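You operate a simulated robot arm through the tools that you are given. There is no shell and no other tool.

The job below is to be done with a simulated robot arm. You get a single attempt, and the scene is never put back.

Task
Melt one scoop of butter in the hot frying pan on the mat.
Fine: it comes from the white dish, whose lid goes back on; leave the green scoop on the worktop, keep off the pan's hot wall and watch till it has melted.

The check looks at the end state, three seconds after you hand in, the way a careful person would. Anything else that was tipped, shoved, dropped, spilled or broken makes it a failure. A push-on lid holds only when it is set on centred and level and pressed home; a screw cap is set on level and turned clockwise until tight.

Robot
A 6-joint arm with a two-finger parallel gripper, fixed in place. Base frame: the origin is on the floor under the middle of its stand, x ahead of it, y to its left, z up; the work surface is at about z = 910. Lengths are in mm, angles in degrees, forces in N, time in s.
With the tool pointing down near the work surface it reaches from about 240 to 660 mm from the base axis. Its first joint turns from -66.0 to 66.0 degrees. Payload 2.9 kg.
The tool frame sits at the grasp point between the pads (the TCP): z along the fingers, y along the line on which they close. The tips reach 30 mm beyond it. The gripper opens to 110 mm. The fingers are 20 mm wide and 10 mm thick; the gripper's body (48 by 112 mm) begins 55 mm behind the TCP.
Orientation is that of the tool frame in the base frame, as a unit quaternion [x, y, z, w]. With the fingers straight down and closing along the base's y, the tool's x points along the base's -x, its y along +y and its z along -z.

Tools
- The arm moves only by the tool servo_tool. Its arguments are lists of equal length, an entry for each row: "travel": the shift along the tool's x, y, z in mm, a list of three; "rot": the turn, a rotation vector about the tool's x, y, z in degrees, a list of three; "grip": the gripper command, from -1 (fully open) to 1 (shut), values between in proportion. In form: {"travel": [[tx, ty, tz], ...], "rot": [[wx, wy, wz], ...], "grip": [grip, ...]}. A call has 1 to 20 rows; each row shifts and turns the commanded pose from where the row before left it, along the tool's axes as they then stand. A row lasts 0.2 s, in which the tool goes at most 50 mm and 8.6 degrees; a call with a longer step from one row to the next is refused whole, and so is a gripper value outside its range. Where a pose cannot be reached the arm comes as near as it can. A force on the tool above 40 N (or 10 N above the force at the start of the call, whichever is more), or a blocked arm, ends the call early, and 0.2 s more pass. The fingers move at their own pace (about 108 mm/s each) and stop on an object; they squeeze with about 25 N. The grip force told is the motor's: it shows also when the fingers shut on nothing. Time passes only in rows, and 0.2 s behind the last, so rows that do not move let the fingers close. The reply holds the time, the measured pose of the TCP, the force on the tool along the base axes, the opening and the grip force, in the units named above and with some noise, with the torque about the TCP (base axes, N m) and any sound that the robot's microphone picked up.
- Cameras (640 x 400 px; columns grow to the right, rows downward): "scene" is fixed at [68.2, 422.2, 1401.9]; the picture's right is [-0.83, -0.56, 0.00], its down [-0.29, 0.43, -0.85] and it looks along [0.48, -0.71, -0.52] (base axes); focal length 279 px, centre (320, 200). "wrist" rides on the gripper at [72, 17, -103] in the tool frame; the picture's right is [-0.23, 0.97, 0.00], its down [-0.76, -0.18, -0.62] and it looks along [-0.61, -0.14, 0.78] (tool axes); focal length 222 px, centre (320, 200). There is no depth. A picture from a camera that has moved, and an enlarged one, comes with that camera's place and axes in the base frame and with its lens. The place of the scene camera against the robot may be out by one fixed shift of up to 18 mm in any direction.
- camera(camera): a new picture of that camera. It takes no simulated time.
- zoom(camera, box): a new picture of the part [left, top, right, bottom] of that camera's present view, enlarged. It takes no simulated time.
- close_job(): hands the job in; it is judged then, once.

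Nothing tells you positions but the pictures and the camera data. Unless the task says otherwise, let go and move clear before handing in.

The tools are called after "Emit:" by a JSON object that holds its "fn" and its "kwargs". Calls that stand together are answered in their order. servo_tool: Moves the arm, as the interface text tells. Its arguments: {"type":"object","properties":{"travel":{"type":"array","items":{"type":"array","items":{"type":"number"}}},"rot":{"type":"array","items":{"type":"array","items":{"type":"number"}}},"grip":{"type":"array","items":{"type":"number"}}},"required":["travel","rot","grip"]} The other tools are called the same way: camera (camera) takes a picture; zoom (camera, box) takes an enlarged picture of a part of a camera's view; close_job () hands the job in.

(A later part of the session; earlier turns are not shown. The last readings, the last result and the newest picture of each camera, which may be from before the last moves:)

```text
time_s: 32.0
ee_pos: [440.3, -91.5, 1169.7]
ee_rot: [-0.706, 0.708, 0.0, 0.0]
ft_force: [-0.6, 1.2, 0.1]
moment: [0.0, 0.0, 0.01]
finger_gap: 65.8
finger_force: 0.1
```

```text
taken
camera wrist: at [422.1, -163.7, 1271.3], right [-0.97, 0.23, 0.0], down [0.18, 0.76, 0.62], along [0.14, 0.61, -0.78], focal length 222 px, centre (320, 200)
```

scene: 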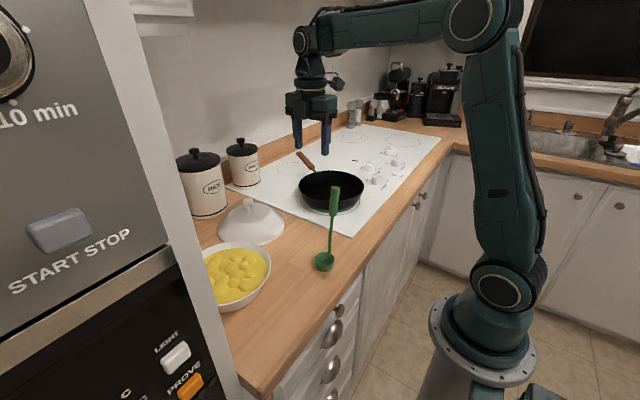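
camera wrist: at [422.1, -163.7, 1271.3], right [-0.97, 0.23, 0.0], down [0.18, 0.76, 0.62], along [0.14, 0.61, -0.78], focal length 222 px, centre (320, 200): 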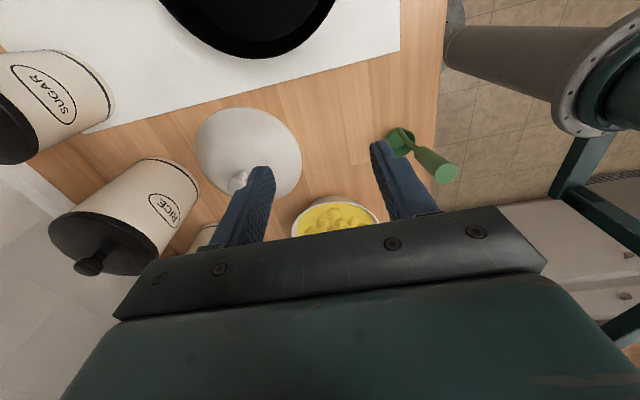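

Emit:
{"fn": "servo_tool", "kwargs": {"travel": [[0, 0, 0], [0, 0, 0], [0, 0, 0], [0, 0, 0], [0, 0, 0], [0, 0, 0], [0, 0, 0]], "rot": [[0, 8.5, 0], [0, 8.5, 0], [0, 8.5, 0], [0, 8.5, 0], [0, 8.5, 0], [0, 8.5, 0], [0, 0, 0]], "grip": [-0.2, -0.2, -0.2, -0.2, -0.2, -0.2, -0.2]}}

Emit:
{"fn": "camera", "kwargs": {"camera": "scene"}}

```text
time_s: 33.6
ee_pos: [437.4, -93.9, 1164.7]
ee_rot: [0.639, -0.637, 0.306, 0.303]
ft_force: [1.3, 0.4, -0.1]
moment: [0.02, 0.0, 0.02]
finger_gap: 65.8
finger_force: 0.0
out of reach, approached as far as the arm can: row 6
```

```text
taken
```

scene: 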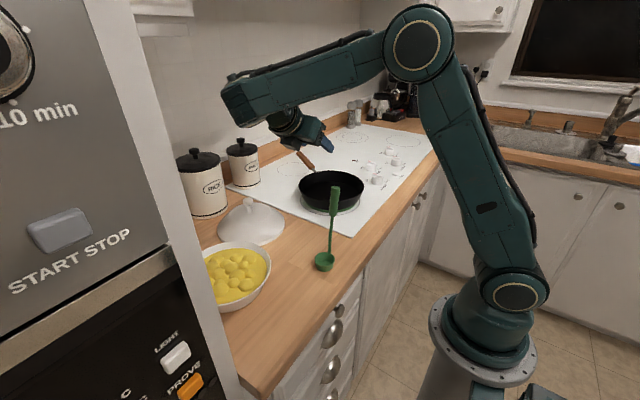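

The tangential tilt runs out at about 50°, so I need to find which directions have more range. I'll go back to vertical and test tilting the tool radially outward.

Emit:
{"fn": "servo_tool", "kwargs": {"travel": [[0, 0, 0], [0, 0, 0], [0, 0, 0], [0, 0, 0], [0, 0, 0], [0, 0, 0], [0, 0, 0]], "rot": [[0, -8.5, 0], [0, -8.5, 0], [0, -8.5, 0], [0, -8.5, 0], [0, -8.5, 0], [0, -8.5, 0], [0, 0, 0]], "grip": [-0.2, -0.2, -0.2, -0.2, -0.2, -0.2, -0.2]}}

Emit:
{"fn": "servo_tool", "kwargs": {"travel": [[0, 0, 0], [0, 0, 0], [0, 0, 0], [0, 0, 0], [0, 0, 0], [0, 0, 0], [0, 0, 0], [0, 0, 0], [0, 0, 0], [0, 0, 0]], "rot": [[8.5, 0, 0], [8.5, 0, 0], [8.5, 0, 0], [8.5, 0, 0], [8.5, 0, 0], [8.5, 0, 0], [8.5, 0, 0], [8.5, 0, 0], [8.5, 0, 0], [0, 0, 0]], "grip": [-0.2, -0.2, -0.2, -0.2, -0.2, -0.2, -0.2, -0.2, -0.2, -0.2]}}

Emit:
{"fn": "camera", "kwargs": {"camera": "scene"}}

```text
time_s: 35.2
ee_pos: [437.0, -95.1, 1163.2]
ee_rot: [-0.707, 0.707, 0.0, 0.001]
ft_force: [-0.5, -0.8, -0.2]
moment: [-0.02, 0.02, 0.0]
finger_gap: 65.9
finger_force: 0.1
```

```text
time_s: 37.4
ee_pos: [438.2, -95.4, 1163.9]
ee_rot: [-0.555, 0.555, -0.438, 0.438]
ft_force: [0.1, -0.2, 0.1]
moment: [0.0, 0.02, -0.01]
finger_gap: 66.2
finger_force: 0.1
```

```text
taken
```

scene: 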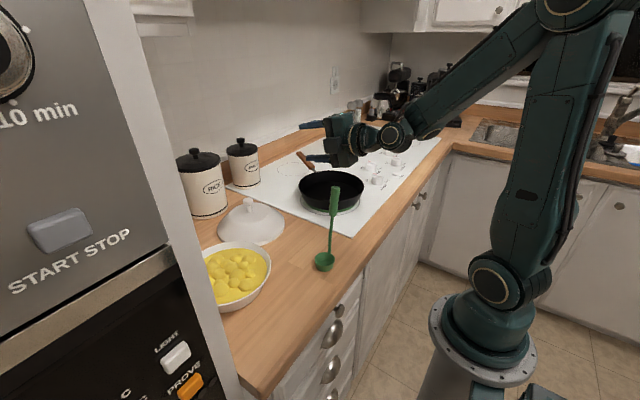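

Tilting outward has plenty of range: 76° was reached at this spot. I'll now test the radial pour pose near the pan, with TCP about (340, -181, 1020), azimuth -28° and pitch 100°.

Emit:
{"fn": "servo_tool", "kwargs": {"travel": [[14.3, 27.1, -10.3], [14.3, 27.1, -10.3], [14.3, 27.1, -10.3], [14.3, 27.1, -10.3], [14.3, 27.1, -10.3], [14.3, 27.1, -10.3], [0, 0, 0], [0, 0, 0], [0, 0, 0], [0, 0, 0], [0, 0, 0], [0, 0, 0]], "rot": [[0, 0, 0], [0, 0, 0], [0, 0, 0], [0, 0, 0], [0, 0, 0], [0, 0, 0], [0, 6.8, 1.62], [0, 6.8, 1.62], [0, 6.8, 1.62], [0, 6.8, 1.62], [0, 0, 0], [0, 0, 0]], "grip": [-0.2, -0.2, -0.2, -0.2, -0.2, -0.2, -0.2, -0.2, -0.2, -0.2, -0.2, -0.2]}}

Emit:
{"fn": "camera", "kwargs": {"camera": "scene"}}

```text
time_s: 40.0
ee_pos: [392.0, -223.6, 1031.9]
ee_rot: [-0.416, 0.671, -0.522, 0.322]
ft_force: [-0.6, -0.5, 0.2]
moment: [-0.05, 0.05, 0.0]
finger_gap: 66.0
finger_force: 0.0
out of reach, approached as far as the arm can: row 3, 4, 5, 6, 7, 8, 9, 10
```

```text
taken
```

scene: 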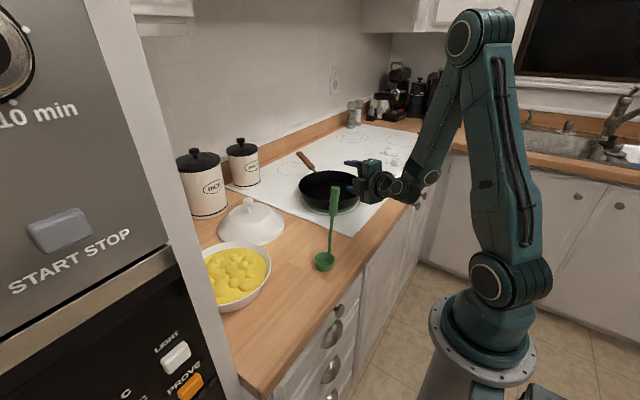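

At the pan a horizontal tool can't get nearer than about r 450, so I'll use a mixed plan: grip the scoop with the tool tilted sideways, and pour with the tool pitched about 50° at azimuth -60°. I'll test that pour pose with the empty gripper.

Emit:
{"fn": "servo_tool", "kwargs": {"travel": [[0, -29, -7.4], [0, -29, -7.4], [0, -29, -7.4], [0, -29, -7.4], [0, 0, 0], [0, 0, 0], [0, 0, 0], [0, 0, 0], [0, 0, 0], [0, 0, 0], [0, 0, 0], [0, 0, 0], [0, 0, 0]], "rot": [[0, 0, 0], [0, 0, 0], [0, 0, 0], [0, 0, 0], [-8.57, 0, 0], [-8.57, 0, 0], [-8.57, 0, 0], [0, 6.4, 5.4], [0, 6.4, 5.4], [0, 6.4, 5.4], [0, 6.4, 5.4], [0, 0, 0], [0, 0, 0]], "grip": [-0.2, -0.2, -0.2, -0.2, -0.2, -0.2, -0.2, -0.2, -0.2, -0.2, -0.2, -0.2, -0.2]}}

Emit:
{"fn": "camera", "kwargs": {"camera": "scene"}}

```text
time_s: 42.8
ee_pos: [390.2, -223.5, 1149.4]
ee_rot: [-0.221, 0.877, -0.414, 0.109]
ft_force: [-0.5, -0.2, -0.6]
moment: [-0.01, -0.02, -0.03]
finger_gap: 65.9
finger_force: 0.0
```

```text
taken
```

scene: 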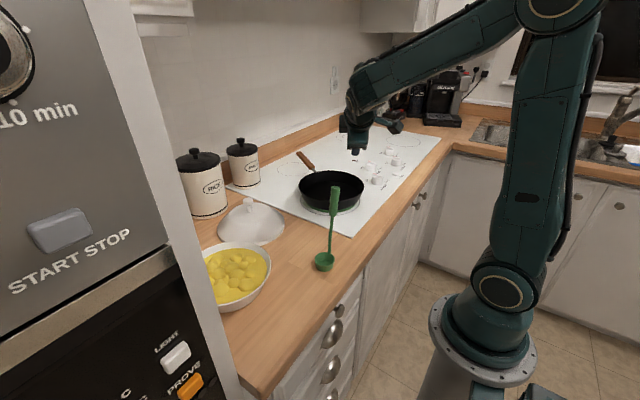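

Emit:
{"fn": "servo_tool", "kwargs": {"travel": [[0, 0, 0], [0, 0, 0], [0, 0, 0], [0, 0, 0], [0, 0, 0], [0, 0, 0], [0, 0, 0], [0, 0, 0], [0, 0, 0], [0, 0, 0], [0, 0, 0], [28.8, 11, -0.4], [28.8, 11, -0.4], [28.8, 11, -0.4], [28.8, 11, -0.4], [28.8, 11, -0.4], [0, 0, 0], [0, 0, 0]], "rot": [[0, 0, 8.5], [0, 0, 8.5], [0, 0, 8.5], [0, 0, 8.5], [0, 0, 8.5], [0, 0, 8.5], [0, 0, 8.5], [0, 0, 8.5], [0, 0, 8.5], [0, 0, 8.5], [0, 0, 5], [0, 0, 0], [0, 0, 0], [0, 0, 0], [0, 0, 0], [0, 0, 0], [0, 0, 0], [0, 0, 0]], "grip": [-0.2, -0.2, -0.2, -0.2, -0.2, -0.2, -0.2, -0.2, -0.2, -0.2, -0.2, -0.2, -0.2, -0.2, -0.2, -0.2, -0.2, -0.2]}}

Emit:
{"fn": "camera", "kwargs": {"camera": "scene"}}

Emit:
{"fn": "camera", "kwargs": {"camera": "wrist"}}

```text
time_s: 46.6
ee_pos: [394.3, -116.0, 1040.2]
ee_rot: [0.463, 0.776, -0.215, 0.371]
ft_force: [-0.1, -0.5, 0.5]
moment: [-0.03, 0.0, 0.02]
finger_gap: 65.8
finger_force: 0.1
```

```text
taken
```

scene: 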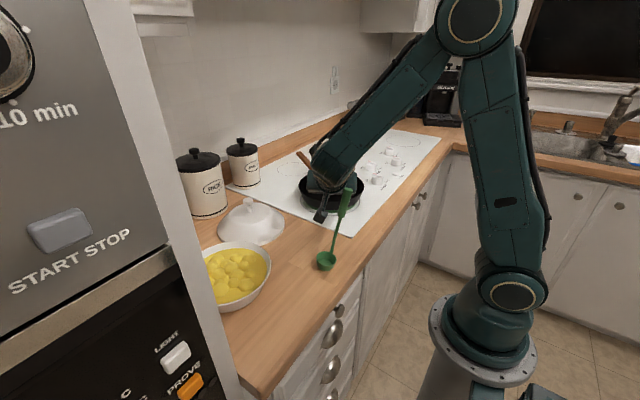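

```text
taken
camera wrist: at [347.5, 1.6, 1048.5], right [0.92, 0.34, 0.18], down [-0.16, -0.09, 0.98], along [0.35, -0.94, -0.03], focal length 222 px, centre (320, 200)
```

wrist: 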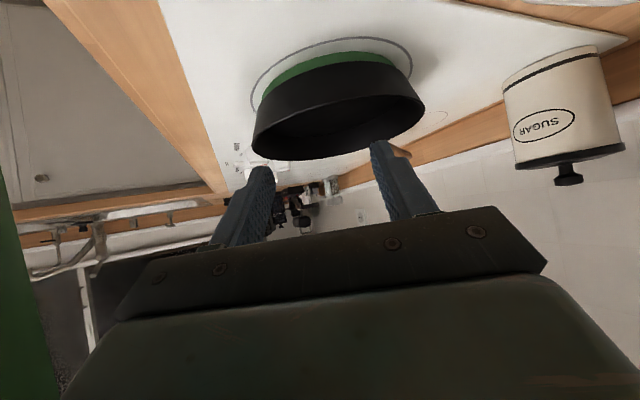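

The scene picture shows the scoop's handle leaning more than before, so the wrist camera housing seems to be touching it. I'll look closely before moving.

Emit:
{"fn": "zoom", "kwargs": {"camera": "scene", "box": [280, 140, 400, 280]}}

Emit:
{"fn": "zoom", "kwargs": {"camera": "wrist", "box": [0, 150, 200, 400]}}

```text
2.86 times, centred on (340, 210) of scene
camera zoom: at [68.2, 422.2, 1401.9], right [-0.83, -0.56, 0.0], down [-0.29, 0.43, -0.85], along [0.48, -0.71, -0.52], focal length 798 px, centre (263, 171)
```

zoom: 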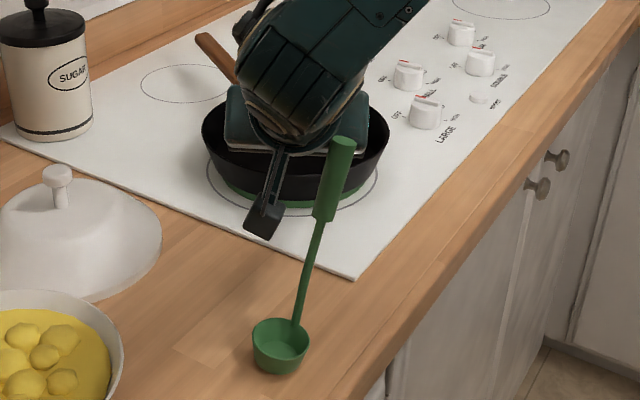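

```text
1.60 times, centred on (100, 275) of wrist
camera zoom: at [347.5, 1.6, 1048.5], right [0.92, 0.34, 0.18], down [-0.16, -0.09, 0.98], along [0.35, -0.94, -0.03], focal length 355 px, centre (672, 80)
```

zoom: 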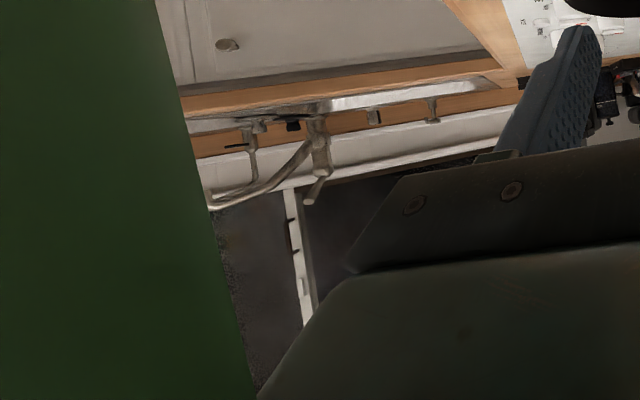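

The gripper body has pushed the handle about 5° further over, with almost no force on the tool. I'll retract slowly, straight away from it, so the scoop can settle back.

Emit:
{"fn": "servo_tool", "kwargs": {"travel": [[-3, 0, 0], [-3, 0, 0], [0, 0, 0]], "rot": [[0, 0, 0], [0, 0, 0], [0, 0, 0]], "grip": [-0.2, -0.2, -0.2]}}

Emit:
{"fn": "zoom", "kwargs": {"camera": "scene", "box": [280, 140, 400, 280]}}

Emit:
{"fn": "camera", "kwargs": {"camera": "wrist"}}

```text
time_s: 47.4
ee_pos: [397.6, -118.2, 1046.1]
ee_rot: [0.464, 0.776, -0.216, 0.369]
ft_force: [-0.1, 0.2, -0.2]
moment: [0.04, 0.01, 0.01]
finger_gap: 65.8
finger_force: 0.1
```

```text
2.86 times, centred on (340, 210) of scene
camera zoom: at [68.2, 422.2, 1401.9], right [-0.83, -0.56, 0.0], down [-0.29, 0.43, -0.85], along [0.48, -0.71, -0.52], focal length 798 px, centre (263, 171)
```

zoom: 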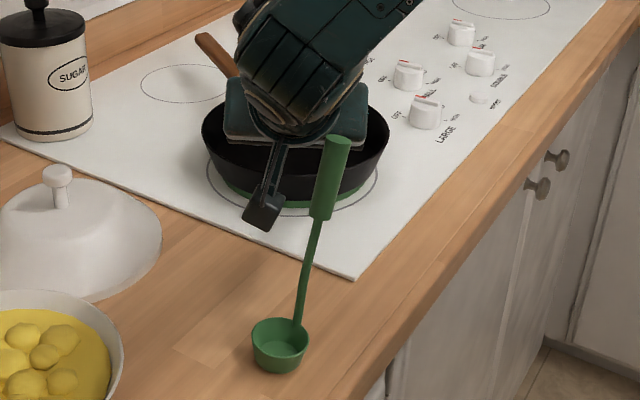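

```text
taken
camera wrist: at [349.9, -0.9, 1053.9], right [0.92, 0.34, 0.18], down [-0.16, -0.09, 0.98], along [0.35, -0.94, -0.03], focal length 222 px, centre (320, 200)
```

wrist: 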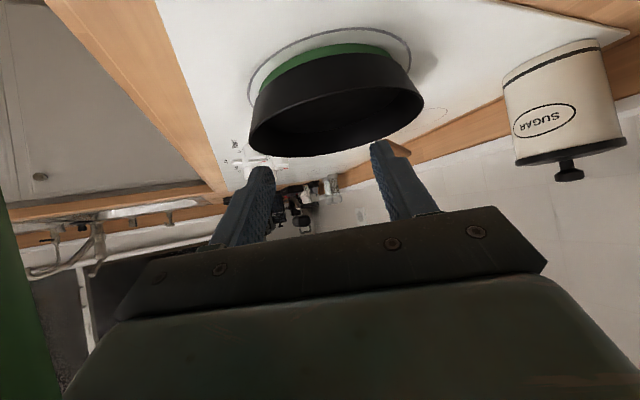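

The handle is coming back with the gripper, so I'll keep retracting slowly.

Emit:
{"fn": "servo_tool", "kwargs": {"travel": [[-3, 0, 0], [-3, 0, 0], [-3, 0, 0], [0, 0, 0]], "rot": [[0, 0, 0], [0, 0, 0], [0, 0, 0], [0, 0, 0]], "grip": [-0.2, -0.2, -0.2, -0.2]}}

Emit:
{"fn": "zoom", "kwargs": {"camera": "scene", "box": [280, 140, 400, 280]}}

```text
time_s: 48.4
ee_pos: [398.9, -122.6, 1052.3]
ee_rot: [0.463, 0.776, -0.215, 0.371]
ft_force: [0.0, 0.3, -0.1]
moment: [-0.01, 0.0, 0.0]
finger_gap: 66.3
finger_force: 0.1
```

```text
2.86 times, centred on (340, 210) of scene
camera zoom: at [68.2, 422.2, 1401.9], right [-0.83, -0.56, 0.0], down [-0.29, 0.43, -0.85], along [0.48, -0.71, -0.52], focal length 798 px, centre (263, 171)
```

zoom: 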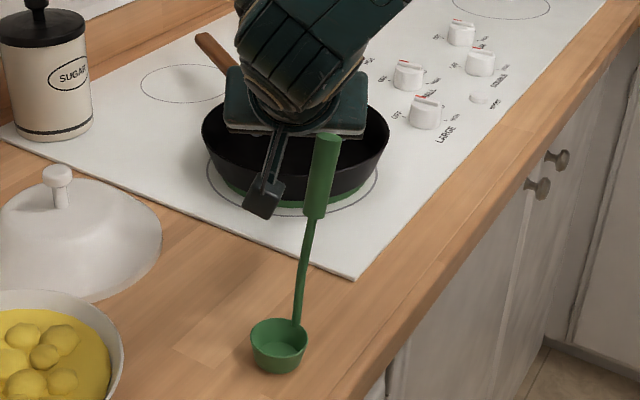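

Emit:
{"fn": "servo_tool", "kwargs": {"travel": [[-3, 0, 0], [-3, 0, 0], [-3, 0, 0], [0, 0, 0]], "rot": [[0, 0, 0], [0, 0, 0], [0, 0, 0], [0, 0, 0]], "grip": [-0.2, -0.2, -0.2, -0.2]}}

Emit:
{"fn": "zoom", "kwargs": {"camera": "scene", "box": [280, 140, 400, 280]}}

Emit:
{"fn": "servo_tool", "kwargs": {"travel": [[-3, 0, 0], [-3, 0, 0], [-3, 0, 0], [-3, 0, 0], [0, 0, 0]], "rot": [[0, 0, 0], [0, 0, 0], [0, 0, 0], [0, 0, 0], [0, 0, 0]], "grip": [-0.2, -0.2, -0.2, -0.2, -0.2]}}

Emit:
{"fn": "zoom", "kwargs": {"camera": "scene", "box": [280, 140, 400, 280]}}

Emit:
{"fn": "camera", "kwargs": {"camera": "wrist"}}

```text
time_s: 49.4
ee_pos: [400.6, -129.4, 1061.0]
ee_rot: [0.464, 0.776, -0.215, 0.37]
ft_force: [0.3, -0.1, 0.0]
moment: [0.01, 0.01, -0.01]
finger_gap: 66.0
finger_force: 0.0
```

```text
2.86 times, centred on (340, 210) of scene
camera zoom: at [68.2, 422.2, 1401.9], right [-0.83, -0.56, 0.0], down [-0.29, 0.43, -0.85], along [0.48, -0.71, -0.52], focal length 798 px, centre (263, 171)
```

zoom: 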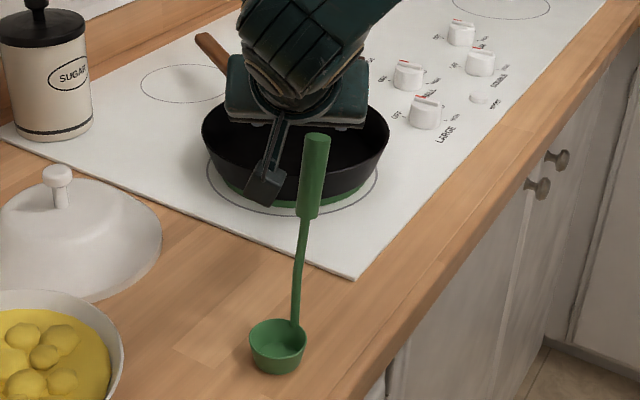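

```text
time_s: 50.6
ee_pos: [405.7, -134.1, 1069.5]
ee_rot: [0.464, 0.775, -0.217, 0.37]
ft_force: [0.0, 0.7, -0.2]
moment: [0.01, 0.02, -0.02]
finger_gap: 66.0
finger_force: 0.1
```

```text
2.86 times, centred on (340, 210) of scene
camera zoom: at [68.2, 422.2, 1401.9], right [-0.83, -0.56, 0.0], down [-0.29, 0.43, -0.85], along [0.48, -0.71, -0.52], focal length 798 px, centre (263, 171)
```

zoom: 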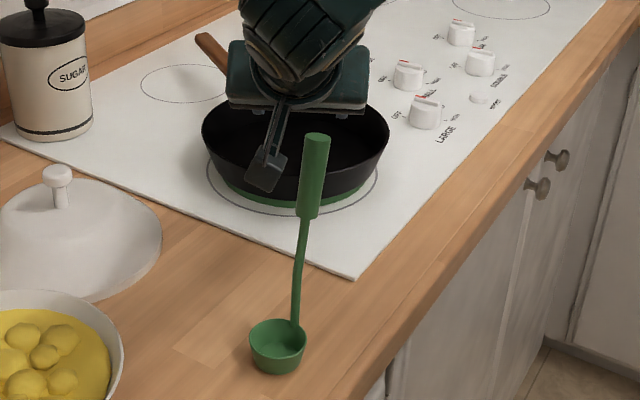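

```text
taken
camera wrist: at [358.9, -17.2, 1077.2], right [0.92, 0.34, 0.18], down [-0.16, -0.09, 0.98], along [0.35, -0.94, -0.03], focal length 222 px, centre (320, 200)
```

wrist: 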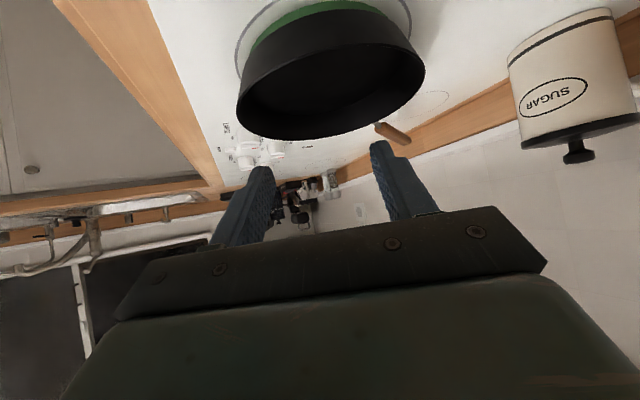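

The scoop is standing on its own again. I'll lift well clear and turn to the sideways-tilted grasp orientation at a safe height.

Emit:
{"fn": "servo_tool", "kwargs": {"travel": [[-27.7, 13.4, -13.4], [-27.7, 13.4, -13.4], [-27.7, 13.4, -13.4], [-27.7, 13.4, -13.4], [-30, 0, -25], [0, 0, 0]], "rot": [[0, 0, 0], [0, 0, 0], [0, 0, 0], [0, 0, 0], [0, 0, 0], [0, 0, 0]], "grip": [-0.2, -0.2, -0.2, -0.2, -0.2, -0.2]}}

Emit:
{"fn": "camera", "kwargs": {"camera": "scene"}}

```text
time_s: 52.0
ee_pos: [464.8, -134.9, 1228.0]
ee_rot: [0.463, 0.777, -0.215, 0.37]
ft_force: [-0.5, 0.3, -0.2]
moment: [0.0, -0.03, -0.01]
finger_gap: 66.1
finger_force: 0.0
```

```text
taken
```

scene: 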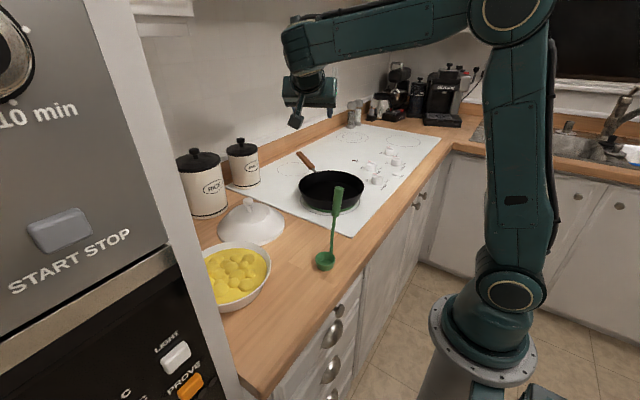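

Emit:
{"fn": "servo_tool", "kwargs": {"travel": [[0, 0, 0], [0, 0, 0], [0, 0, 0], [0, 0, 0], [0, 0, 0], [0, 0, 0], [0, 0, 0], [0, 0, 0], [0, 0, 0], [0, 0, 0], [0, 0, 0], [0, 0, 0], [0, 0, 0], [0, 0, 0], [0, 0, 0], [0, 0, 0], [0, 0, 0], [0, 0, 0]], "rot": [[5.43, 0, 4.42], [5.43, 0, 4.42], [5.43, 0, 4.42], [5.43, 0, 4.42], [0, 8.37, 0], [0, 8.37, 0], [0, 8.37, 0], [0, 8.37, 0], [0, 8.37, 0], [0, 8.37, 0], [0, 8.37, 0], [0, 8.37, 0], [0, 8.37, 0], [0, 8.37, 0], [0, 8.37, 0], [0, 8.37, 0], [0, 8.37, 0], [0, 0, 0]], "grip": [-0.2, -0.2, -0.2, -0.2, -0.2, -0.2, -0.2, -0.2, -0.2, -0.2, -0.2, -0.2, -0.2, -0.2, -0.2, -0.2, -0.2, -0.2]}}

Emit:
{"fn": "camera", "kwargs": {"camera": "scene"}}

Emit:
{"fn": "camera", "kwargs": {"camera": "wrist"}}

```text
time_s: 55.8
ee_pos: [453.2, -141.3, 1200.0]
ee_rot: [0.687, 0.694, 0.153, -0.15]
ft_force: [-0.2, -0.3, 0.1]
moment: [0.03, 0.0, -0.04]
finger_gap: 66.0
finger_force: 0.0
out of reach, approached as far as the arm can: row 4, 9, 14, 15, 16, 17
```

```text
taken
```

scene: 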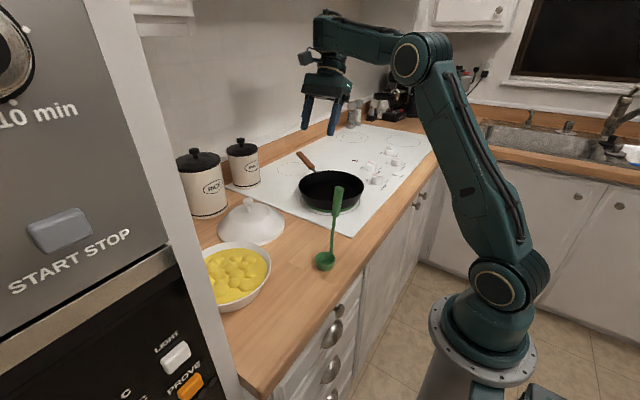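

```text
taken
camera wrist: at [467.4, -119.1, 1323.9], right [0.98, -0.2, -0.09], down [-0.17, -0.95, 0.24], along [-0.13, -0.22, -0.97], focal length 222 px, centre (320, 200)
```

wrist: 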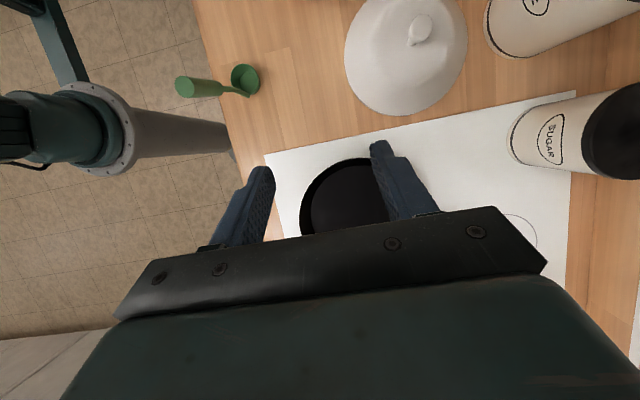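

Rotating sideways toward +y is limited, so here is a simpler plan: take the scoop from above, stand it further out turned by 90°, and regrasp it with the tool pitched outward, so tilting becomes a wrist roll. First I'll return to vertical above the scoop and measure it.

Emit:
{"fn": "servo_tool", "kwargs": {"travel": [[0, 0, 0], [0, 0, 0], [0, 0, 0], [25, -30, -5], [25, -30, -5], [25, -30, -5], [25, -29, -5], [0, 0, 0], [0, 0, 0]], "rot": [[0, -8.47, 0], [0, -8.47, 0], [0, -8.2, 0], [0, 0, 0], [0, 0, 0], [0, 0, 0], [0, 0, 0], [0, 0, 0], [0, 0, 0]], "grip": [-0.2, -0.2, -0.2, -0.2, -0.2, -0.2, -0.2, -0.2, -0.2]}}

Emit:
{"fn": "camera", "kwargs": {"camera": "wrist"}}

Emit:
{"fn": "camera", "kwargs": {"camera": "scene"}}

```text
time_s: 57.8
ee_pos: [345.4, -45.4, 1248.0]
ee_rot: [0.704, 0.71, -0.001, 0.003]
ft_force: [-0.2, 0.8, -0.2]
moment: [0.02, 0.02, -0.01]
finger_gap: 65.9
finger_force: 0.1
out of reach, approached as far as the arm can: row 4, 5, 6, 7
```

```text
taken
camera wrist: at [359.2, 26.3, 1349.5], right [0.98, -0.22, 0.0], down [-0.17, -0.76, 0.63], along [-0.13, -0.61, -0.78], focal length 222 px, centre (320, 200)
```

wrist: 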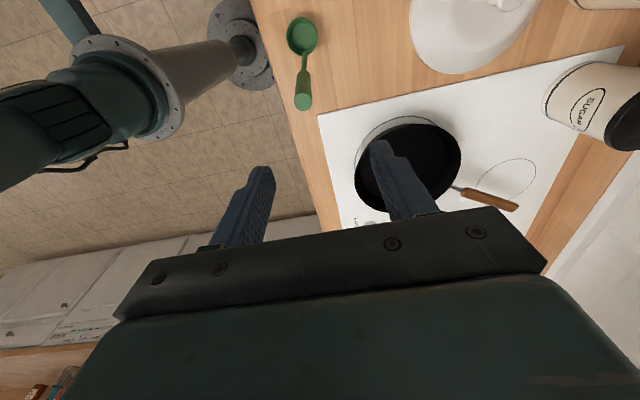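

```text
taken
```

scene: 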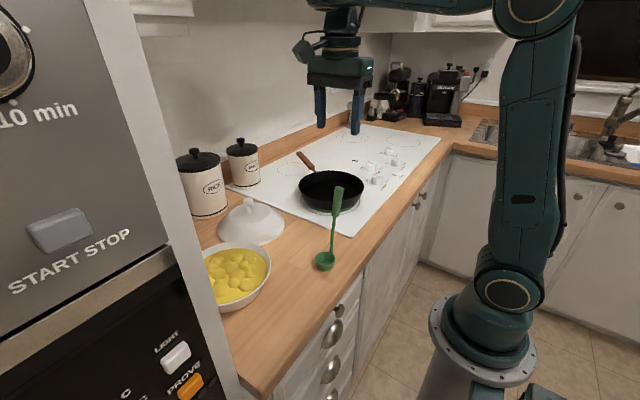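

Emit:
{"fn": "zoom", "kwargs": {"camera": "wrist", "box": [250, 0, 370, 130]}}

Emit:
{"fn": "zoom", "kwargs": {"camera": "scene", "box": [280, 140, 400, 280]}}

```text
3.08 times, centred on (310, 65) of wrist
camera zoom: at [359.2, 26.3, 1349.5], right [0.98, -0.22, 0.0], down [-0.17, -0.76, 0.63], along [-0.13, -0.61, -0.78], focal length 684 px, centre (351, 615)
```

zoom: 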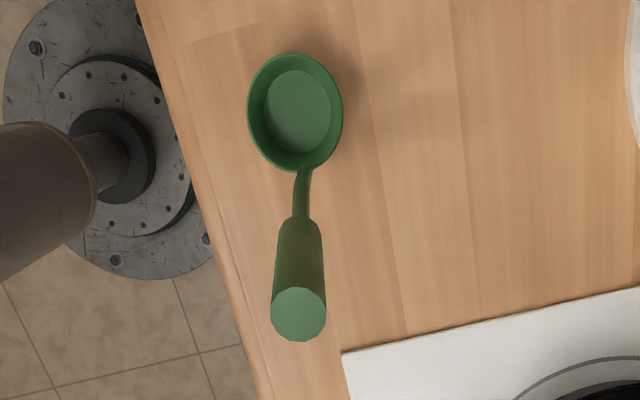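

```text
2.86 times, centred on (340, 210) of scene
camera zoom: at [68.1, 422.2, 1401.9], right [-0.83, -0.56, 0.0], down [-0.29, 0.43, -0.85], along [0.48, -0.71, -0.52], focal length 798 px, centre (263, 171)
```

zoom: 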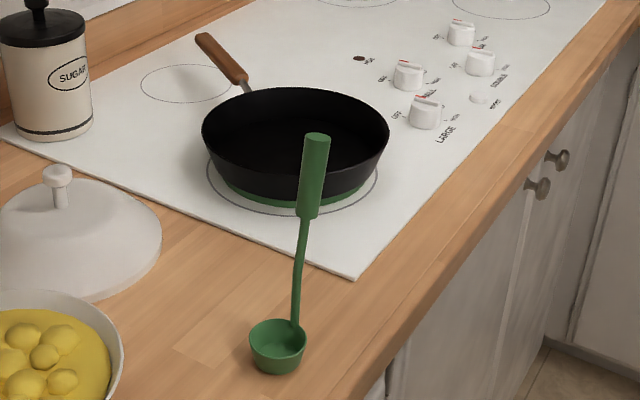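

Emit:
{"fn": "servo_tool", "kwargs": {"travel": [[0, 0, 25], [3.6, -4.2, 25], [3.6, -4.2, 20], [3.6, -4.2, 15], [3.6, -4.2, 13], [0, 0, 0], [0, 0, 0]], "rot": [[0, 0, 0], [0, 0, 0], [0, 0, 0], [0, 0, 0], [0, 0, 0], [0, 0, 0], [0, 0, 0]], "grip": [-0.2, -0.2, -0.2, -0.2, -0.2, -0.2, -0.2]}}

Emit:
{"fn": "camera", "kwargs": {"camera": "wrist"}}

Emit:
{"fn": "camera", "kwargs": {"camera": "scene"}}

```text
time_s: 59.4
ee_pos: [340.5, -58.0, 1179.8]
ee_rot: [0.702, 0.711, -0.029, 0.02]
ft_force: [-0.3, -0.7, -1.1]
moment: [0.02, -0.01, -0.03]
finger_gap: 66.1
finger_force: 0.0
out of reach, approached as far as the arm can: row 1, 2, 3
```

```text
taken
camera wrist: at [357.0, 20.8, 1276.1], right [0.98, -0.21, 0.0], down [-0.16, -0.72, 0.68], along [-0.14, -0.66, -0.74], focal length 222 px, centre (320, 200)
```

wrist: 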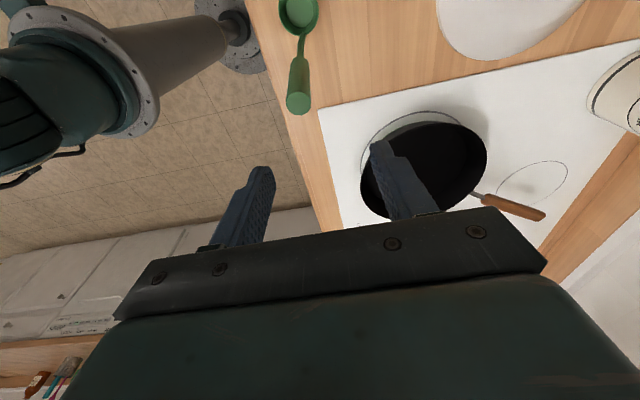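

```text
taken
```

scene: 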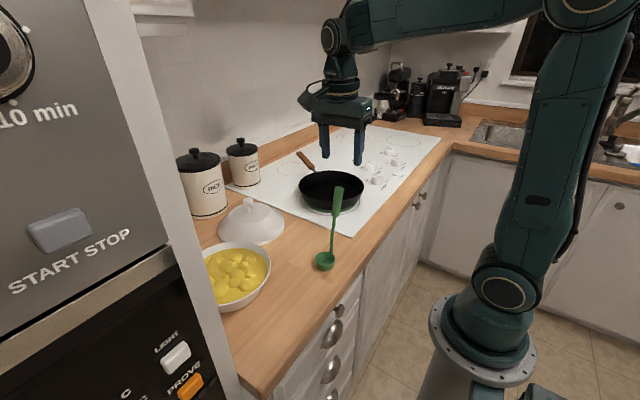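

This yaw keeps running into joint limits, so I'll go back to the nominal yaw (fingers closing along y), which worked everywhere.

Emit:
{"fn": "servo_tool", "kwargs": {"travel": [[0, 0, -20], [0, 0, 0], [0, 0, 0], [0, 0, 0], [0, 0, 0], [0, 0, 0], [0, 0, 0], [0, 0, 0], [0, 0, 0], [0, 0, 0], [0, 0, 0], [0, 0, 0], [0, 0, 0], [0, 0, 0]], "rot": [[0, 0, 0], [0, 0, -8.5], [0, 0, -8.5], [0, 0, -8.5], [0, 0, -8.5], [0, 0, -8.5], [0, 0, -8.5], [0, 0, -8.5], [0, 0, -8.5], [0, 0, -8.5], [0, 0, -8.5], [0, 0, -5], [0, 0, 0], [0, 0, 0]], "grip": [-0.2, -0.2, -0.2, -0.2, -0.2, -0.2, -0.2, -0.2, -0.2, -0.2, -0.2, -0.2, -0.2, -0.2]}}

Emit:
{"fn": "camera", "kwargs": {"camera": "wrist"}}

```text
time_s: 62.4
ee_pos: [341.1, -56.6, 1200.6]
ee_rot: [-0.008, 0.999, -0.034, -0.007]
ft_force: [0.0, 0.3, 0.1]
moment: [-0.02, 0.0, 0.02]
finger_gap: 65.7
finger_force: 0.1
```

```text
taken
camera wrist: at [269.0, -34.1, 1300.7], right [0.21, 0.97, -0.07], down [0.77, -0.12, 0.62], along [0.6, -0.19, -0.78], focal length 222 px, centre (320, 200)
```

wrist: 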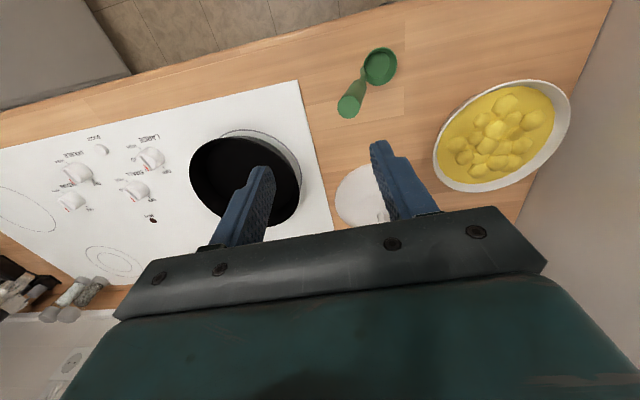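

Emit:
{"fn": "servo_tool", "kwargs": {"travel": [[0, 0, 0], [0, 0, 0], [6, 2.1, 20.7], [6, 2.1, 20.7], [0, 0, 0], [0, 0, 0]], "rot": [[-7.5, 0, 0], [-7.5, 0, 0], [0, 0, 0], [0, 0, 0], [0, 0, 0], [0, 0, 0]], "grip": [-0.5, -0.5, -0.5, -0.5, -0.5, -0.5]}}

Emit:
{"fn": "camera", "kwargs": {"camera": "wrist"}}

Emit:
{"fn": "zoom", "kwargs": {"camera": "scene", "box": [260, 60, 420, 280]}}

```text
time_s: 63.8
ee_pos: [330.2, -45.8, 1159.8]
ee_rot: [-0.005, 0.995, 0.096, -0.008]
ft_force: [0.0, 1.0, 0.6]
moment: [-0.02, -0.01, 0.01]
finger_gap: 82.3
finger_force: 0.2
```

```text
taken
camera wrist: at [257.1, -50.5, 1263.6], right [0.22, 0.96, 0.18], down [0.77, -0.28, 0.57], along [0.6, 0.02, -0.8], focal length 222 px, centre (320, 200)
```

wrist: 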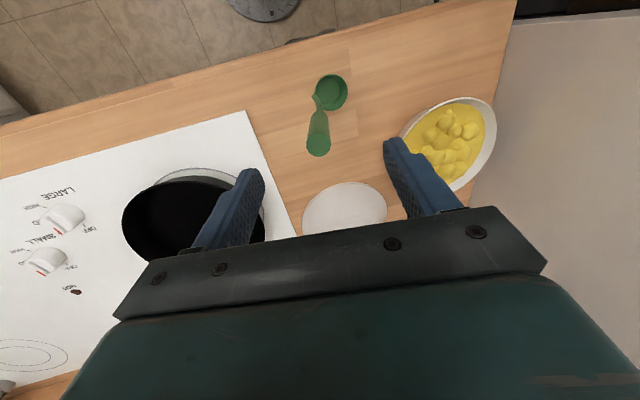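

```text
1.82 times, centred on (340, 170) of scene
camera zoom: at [68.2, 422.2, 1401.9], right [-0.83, -0.56, 0.0], down [-0.29, 0.43, -0.85], along [0.48, -0.71, -0.52], focal length 508 px, centre (284, 254)
```

zoom: 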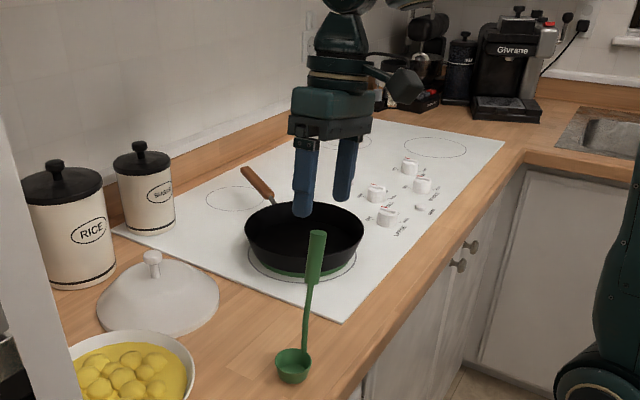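

Emit:
{"fn": "zoom", "kwargs": {"camera": "wrist", "box": [260, 60, 380, 180]}}

```text
3.33 times, centred on (320, 120) of wrist
camera zoom: at [257.1, -50.5, 1263.6], right [0.22, 0.96, 0.18], down [0.77, -0.28, 0.57], along [0.6, 0.02, -0.8], focal length 740 px, centre (320, 467)
```

zoom: 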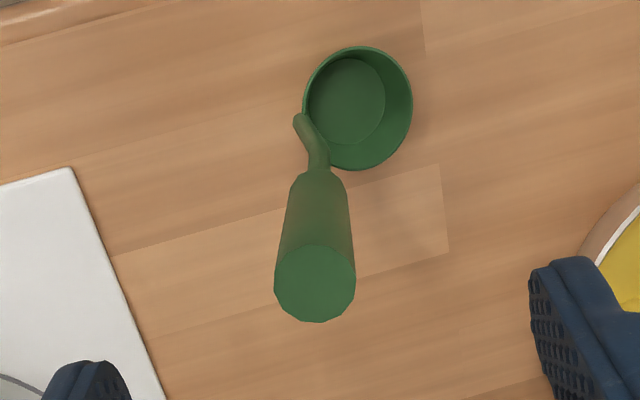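

The handle lines up with the tool axis, so I'll move down along it and grip.

Emit:
{"fn": "servo_tool", "kwargs": {"travel": [[0, -1, 20], [0, 0, 20], [0, 0, 20], [0, 0, 15], [0, 0, 10], [0, 0, 0], [0, 0, 0]], "rot": [[0, 0, 0], [0, 0, 0], [0, 0, 0], [0, 0, 0], [0, 0, 0], [0, 0, 0], [0, 0, 0]], "grip": [-0.5, -0.5, -0.5, -0.5, -0.5, -0.5, -0.5]}}

Emit:
{"fn": "camera", "kwargs": {"camera": "wrist"}}

Emit:
{"fn": "zoom", "kwargs": {"camera": "scene", "box": [260, 80, 420, 280]}}

```text
time_s: 65.4
ee_pos: [327.1, -30.0, 1076.3]
ee_rot: [-0.006, 0.995, 0.097, -0.008]
ft_force: [-0.5, 0.2, -0.8]
moment: [-0.02, 0.0, 0.0]
finger_gap: 82.5
finger_force: 0.1
```

```text
taken
camera wrist: at [255.5, -35.0, 1180.9], right [0.22, 0.96, 0.18], down [0.77, -0.28, 0.57], along [0.6, 0.02, -0.8], focal length 222 px, centre (320, 200)
```

wrist: 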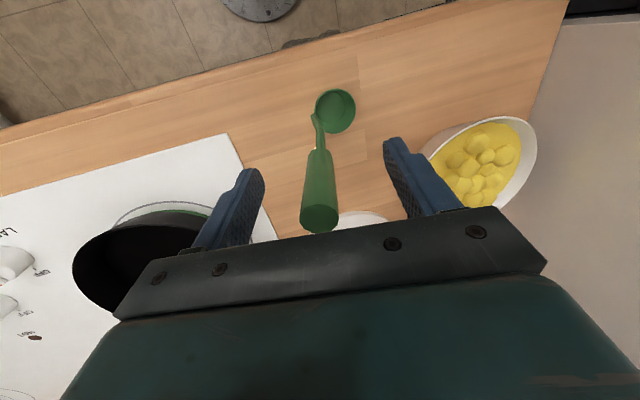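

```text
2.00 times, centred on (340, 180) of scene
camera zoom: at [68.2, 422.2, 1401.9], right [-0.83, -0.56, 0.0], down [-0.29, 0.43, -0.85], along [0.48, -0.71, -0.52], focal length 559 px, centre (280, 240)
```

zoom: 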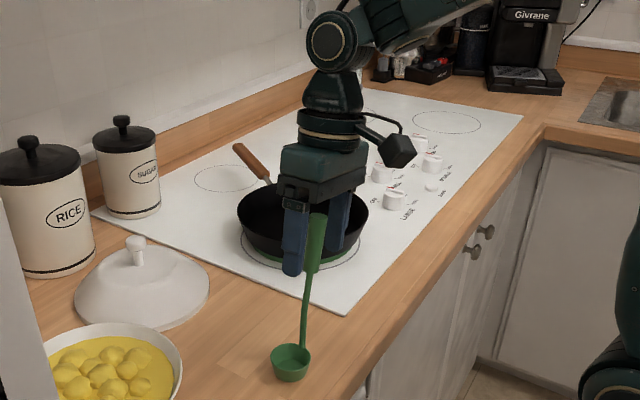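

Emit:
{"fn": "servo_tool", "kwargs": {"travel": [[0, 0, 0], [0, 0, 0], [0, 0, 0], [0, 0, 0], [0, 0, 0]], "rot": [[0, 0, 0], [0, 0, 0], [0, 0, 0], [0, 0, 0], [0, 0, 0]], "grip": [0, 0.4, 0.7, 1, 1]}}

Emit:
{"fn": "camera", "kwargs": {"camera": "wrist"}}

Emit:
{"fn": "zoom", "kwargs": {"camera": "scene", "box": [260, 80, 420, 280]}}

```text
time_s: 66.6
ee_pos: [327.3, -30.2, 1076.6]
ee_rot: [-0.006, 0.995, 0.096, -0.007]
ft_force: [-0.5, 0.0, 0.8]
moment: [0.04, 0.02, 0.01]
finger_gap: 21.6
finger_force: 25.2
```

```text
taken
camera wrist: at [255.5, -35.1, 1181.0], right [0.22, 0.96, 0.18], down [0.77, -0.28, 0.57], along [0.6, 0.02, -0.8], focal length 222 px, centre (320, 200)
```

wrist: 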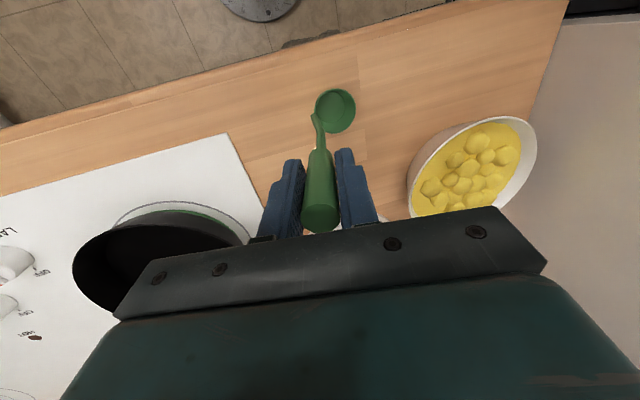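

```text
2.00 times, centred on (340, 180) of scene
camera zoom: at [68.2, 422.2, 1401.9], right [-0.83, -0.56, 0.0], down [-0.29, 0.43, -0.85], along [0.48, -0.71, -0.52], focal length 559 px, centre (280, 240)
```

zoom: 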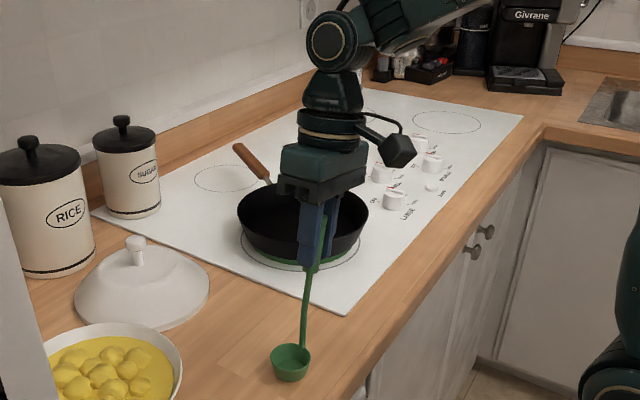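

The handle is held (gap 21.6 mm). I'll lift, turn 90° about the vertical so the handle sits on the far side of the bowl, and carry the scoop out to about (415, -40).

Emit:
{"fn": "servo_tool", "kwargs": {"travel": [[0, 1, -5], [0, 2.8, -14.7], [0, 3.8, -19.6], [0, 3.8, -19.6], [0, 0, 0], [0, 0, 0]], "rot": [[0, 0, 0], [0, 0, 0], [0, 0, 0], [0, 0, 0], [0, 0, 0], [0, 0, 0]], "grip": [1, 1, 1, 1, 1, 1]}}

Emit:
{"fn": "zoom", "kwargs": {"camera": "scene", "box": [260, 80, 420, 280]}}

Emit:
{"fn": "camera", "kwargs": {"camera": "wrist"}}

```text
time_s: 68.0
ee_pos: [328.2, -27.7, 1136.4]
ee_rot: [-0.006, 0.995, 0.096, -0.007]
ft_force: [0.0, 0.5, 0.6]
moment: [-0.02, 0.0, -0.02]
finger_gap: 21.4
finger_force: 25.0
```

```text
2.00 times, centred on (340, 180) of scene
camera zoom: at [68.2, 422.2, 1401.9], right [-0.83, -0.56, 0.0], down [-0.29, 0.43, -0.85], along [0.48, -0.71, -0.52], focal length 559 px, centre (280, 240)
```

zoom: 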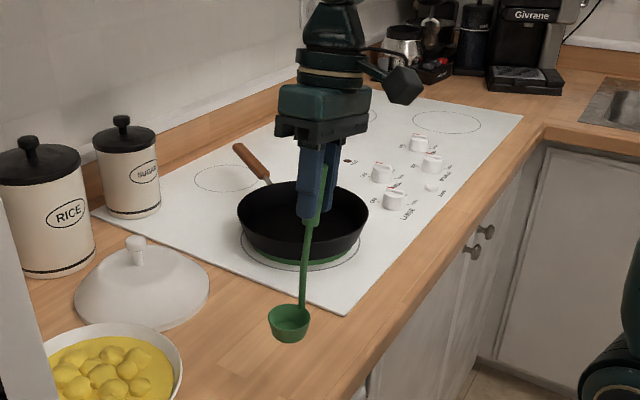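

```text
taken
camera wrist: at [256.7, -33.3, 1241.1], right [0.22, 0.96, 0.18], down [0.77, -0.28, 0.57], along [0.6, 0.02, -0.8], focal length 222 px, centre (320, 200)
```

wrist: 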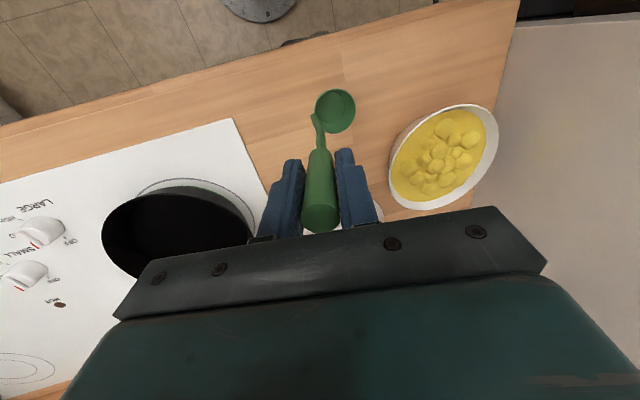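

The scoop is held firmly without slipping. I'll turn it 90° and carry it outward.

Emit:
{"fn": "servo_tool", "kwargs": {"travel": [[0, 0, 0], [0, 0, 0], [0, 0, 0], [0, 0, 0], [0, 0, 0], [0, 0, 0], [0, 0, 0], [0, 0, 0], [0, 0, 0], [0, 0, 0], [0, 0, 0], [3.5, -23.7, -4.6], [3.5, -23.7, -4.6], [3.5, -23.7, -4.6], [3.5, -23.7, -4.6], [3.5, -23.7, -4.6], [3.5, -23.7, -4.6], [0, 0, 0], [0, 0, 0]], "rot": [[0, 1.55, -8.02], [0, 1.55, -8.02], [0, 1.55, -8.02], [0, 1.55, -8.02], [0, 1.55, -8.02], [0, 1.55, -8.02], [0, 1.55, -8.02], [0, 1.55, -8.02], [0, 1.55, -8.02], [0, 1.55, -8.02], [0, 1.55, -8.02], [0, 0, 0], [0, 0, 0], [0, 0, 0], [0, 0, 0], [0, 0, 0], [0, 0, 0], [0, 0, 0], [0, 0, 0]], "grip": [1, 1, 1, 1, 1, 1, 1, 1, 1, 1, 1, 1, 1, 1, 1, 1, 1, 1, 1]}}

Emit:
{"fn": "camera", "kwargs": {"camera": "wrist"}}

Emit:
{"fn": "zoom", "kwargs": {"camera": "scene", "box": [200, 80, 400, 280]}}

```text
time_s: 72.0
ee_pos: [470.3, -41.6, 1132.8]
ee_rot: [0.706, -0.701, -0.073, 0.071]
ft_force: [-1.0, 0.3, -0.9]
moment: [0.05, -0.07, -0.02]
finger_gap: 21.5
finger_force: 25.1
out of reach, approached as far as the arm can: row 17
```

```text
taken
camera wrist: at [474.8, -116.2, 1235.7], right [-0.96, 0.22, 0.2], down [0.29, 0.76, 0.58], along [-0.03, 0.61, -0.79], focal length 222 px, centre (320, 200)
```

wrist: 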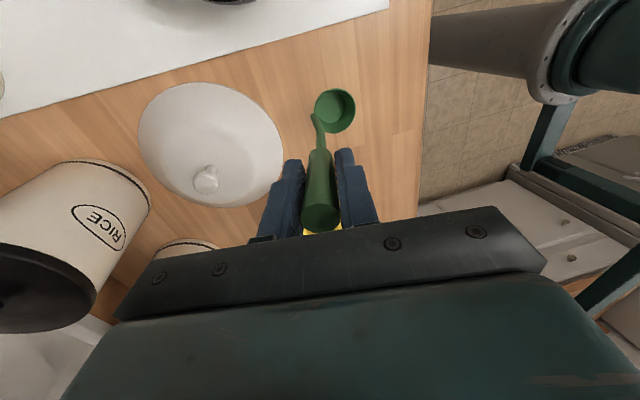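

```text
2.00 times, centred on (300, 180) of scene
camera zoom: at [68.2, 422.2, 1401.9], right [-0.83, -0.56, 0.0], down [-0.29, 0.43, -0.85], along [0.48, -0.71, -0.52], focal length 559 px, centre (360, 240)
```

zoom: 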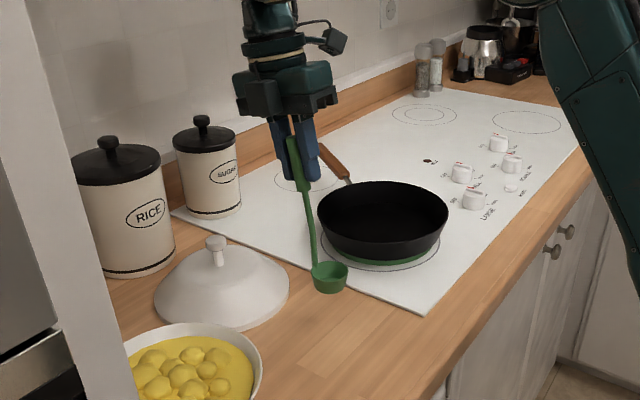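

Emit:
{"fn": "servo_tool", "kwargs": {"travel": [[0, 0, 0], [0, 0, 0], [0, 0, 0], [0, 0, 0], [0, 0, 0], [0, 0, 0]], "rot": [[0, 0, -8.5], [0, 0, -8.5], [0, 0, -8.5], [0, 0, -8.5], [0, 0, -8.5], [0, 0, 0]], "grip": [1, 1, 1, 1, 1, 1]}}

Emit:
{"fn": "camera", "kwargs": {"camera": "scene"}}

```text
time_s: 73.4
ee_pos: [469.6, -42.7, 1133.9]
ee_rot: [0.913, -0.395, -0.093, 0.04]
ft_force: [-0.3, 0.5, -1.0]
moment: [-0.04, -0.01, -0.01]
finger_gap: 21.1
finger_force: 25.3
```

```text
taken
```

scene: 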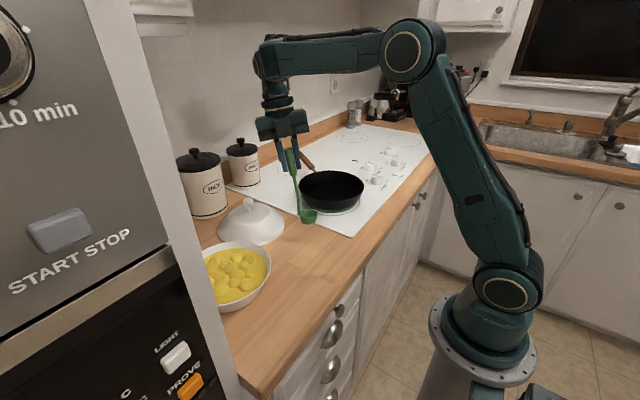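

The wrist roll reaches at least -137°, which is what I need for pouring. I'll turn back and set the scoop down standing at about (425, -38).

Emit:
{"fn": "servo_tool", "kwargs": {"travel": [[0, 0, 0], [0, 0, 0], [0, 0, 0], [0, 0, 0], [0, 0, 0], [0, -4, 19.6], [0, -4, 19.6], [0, -1.6, 7.8], [0, 0, 0], [0, 0, 0]], "rot": [[0, 0, 8.5], [0, 0, 8.5], [0, 0, 8.5], [0, 0, 8.5], [0, 0, 8.5], [0, 0, 0], [0, 0, 0], [0, 0, 0], [0, 0, 0], [0, 0, 0]], "grip": [1, 1, 1, 1, 1, 1, 1, 1, 1, 1]}}

Emit:
{"fn": "zoom", "kwargs": {"camera": "scene", "box": [220, 100, 380, 260]}}

Emit:
{"fn": "camera", "kwargs": {"camera": "wrist"}}

```text
time_s: 75.6
ee_pos: [469.0, -40.9, 1084.7]
ee_rot: [0.708, -0.699, -0.072, 0.072]
ft_force: [-0.2, 0.1, -0.7]
moment: [0.01, -0.03, 0.02]
finger_gap: 21.3
finger_force: 25.3
```

```text
2.50 times, centred on (300, 180) of scene
camera zoom: at [68.2, 422.2, 1401.9], right [-0.83, -0.56, 0.0], down [-0.29, 0.43, -0.85], along [0.48, -0.71, -0.52], focal length 698 px, centre (370, 250)
```

zoom: 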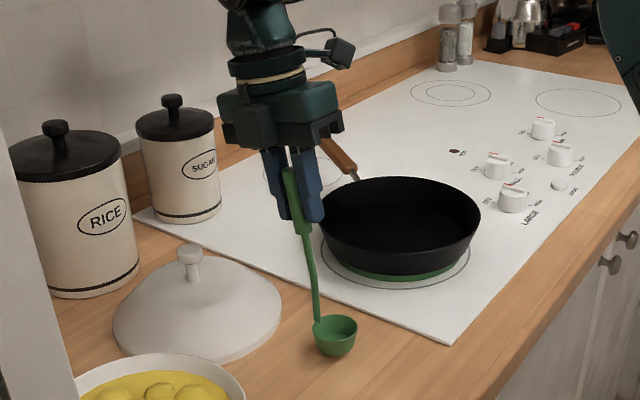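

```text
taken
camera wrist: at [472.9, -114.9, 1188.1], right [-0.96, 0.22, 0.2], down [0.29, 0.76, 0.58], along [-0.03, 0.61, -0.79], focal length 222 px, centre (320, 200)
```

wrist: 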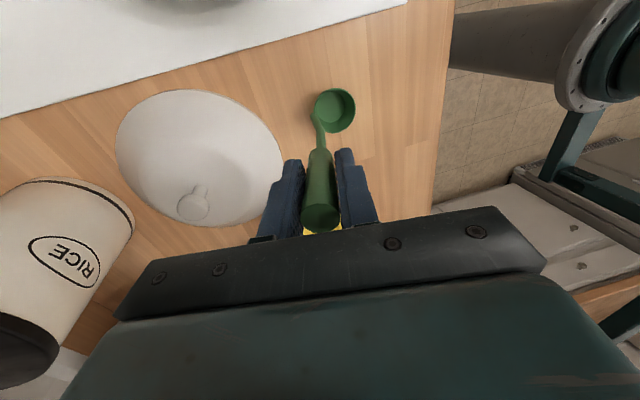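

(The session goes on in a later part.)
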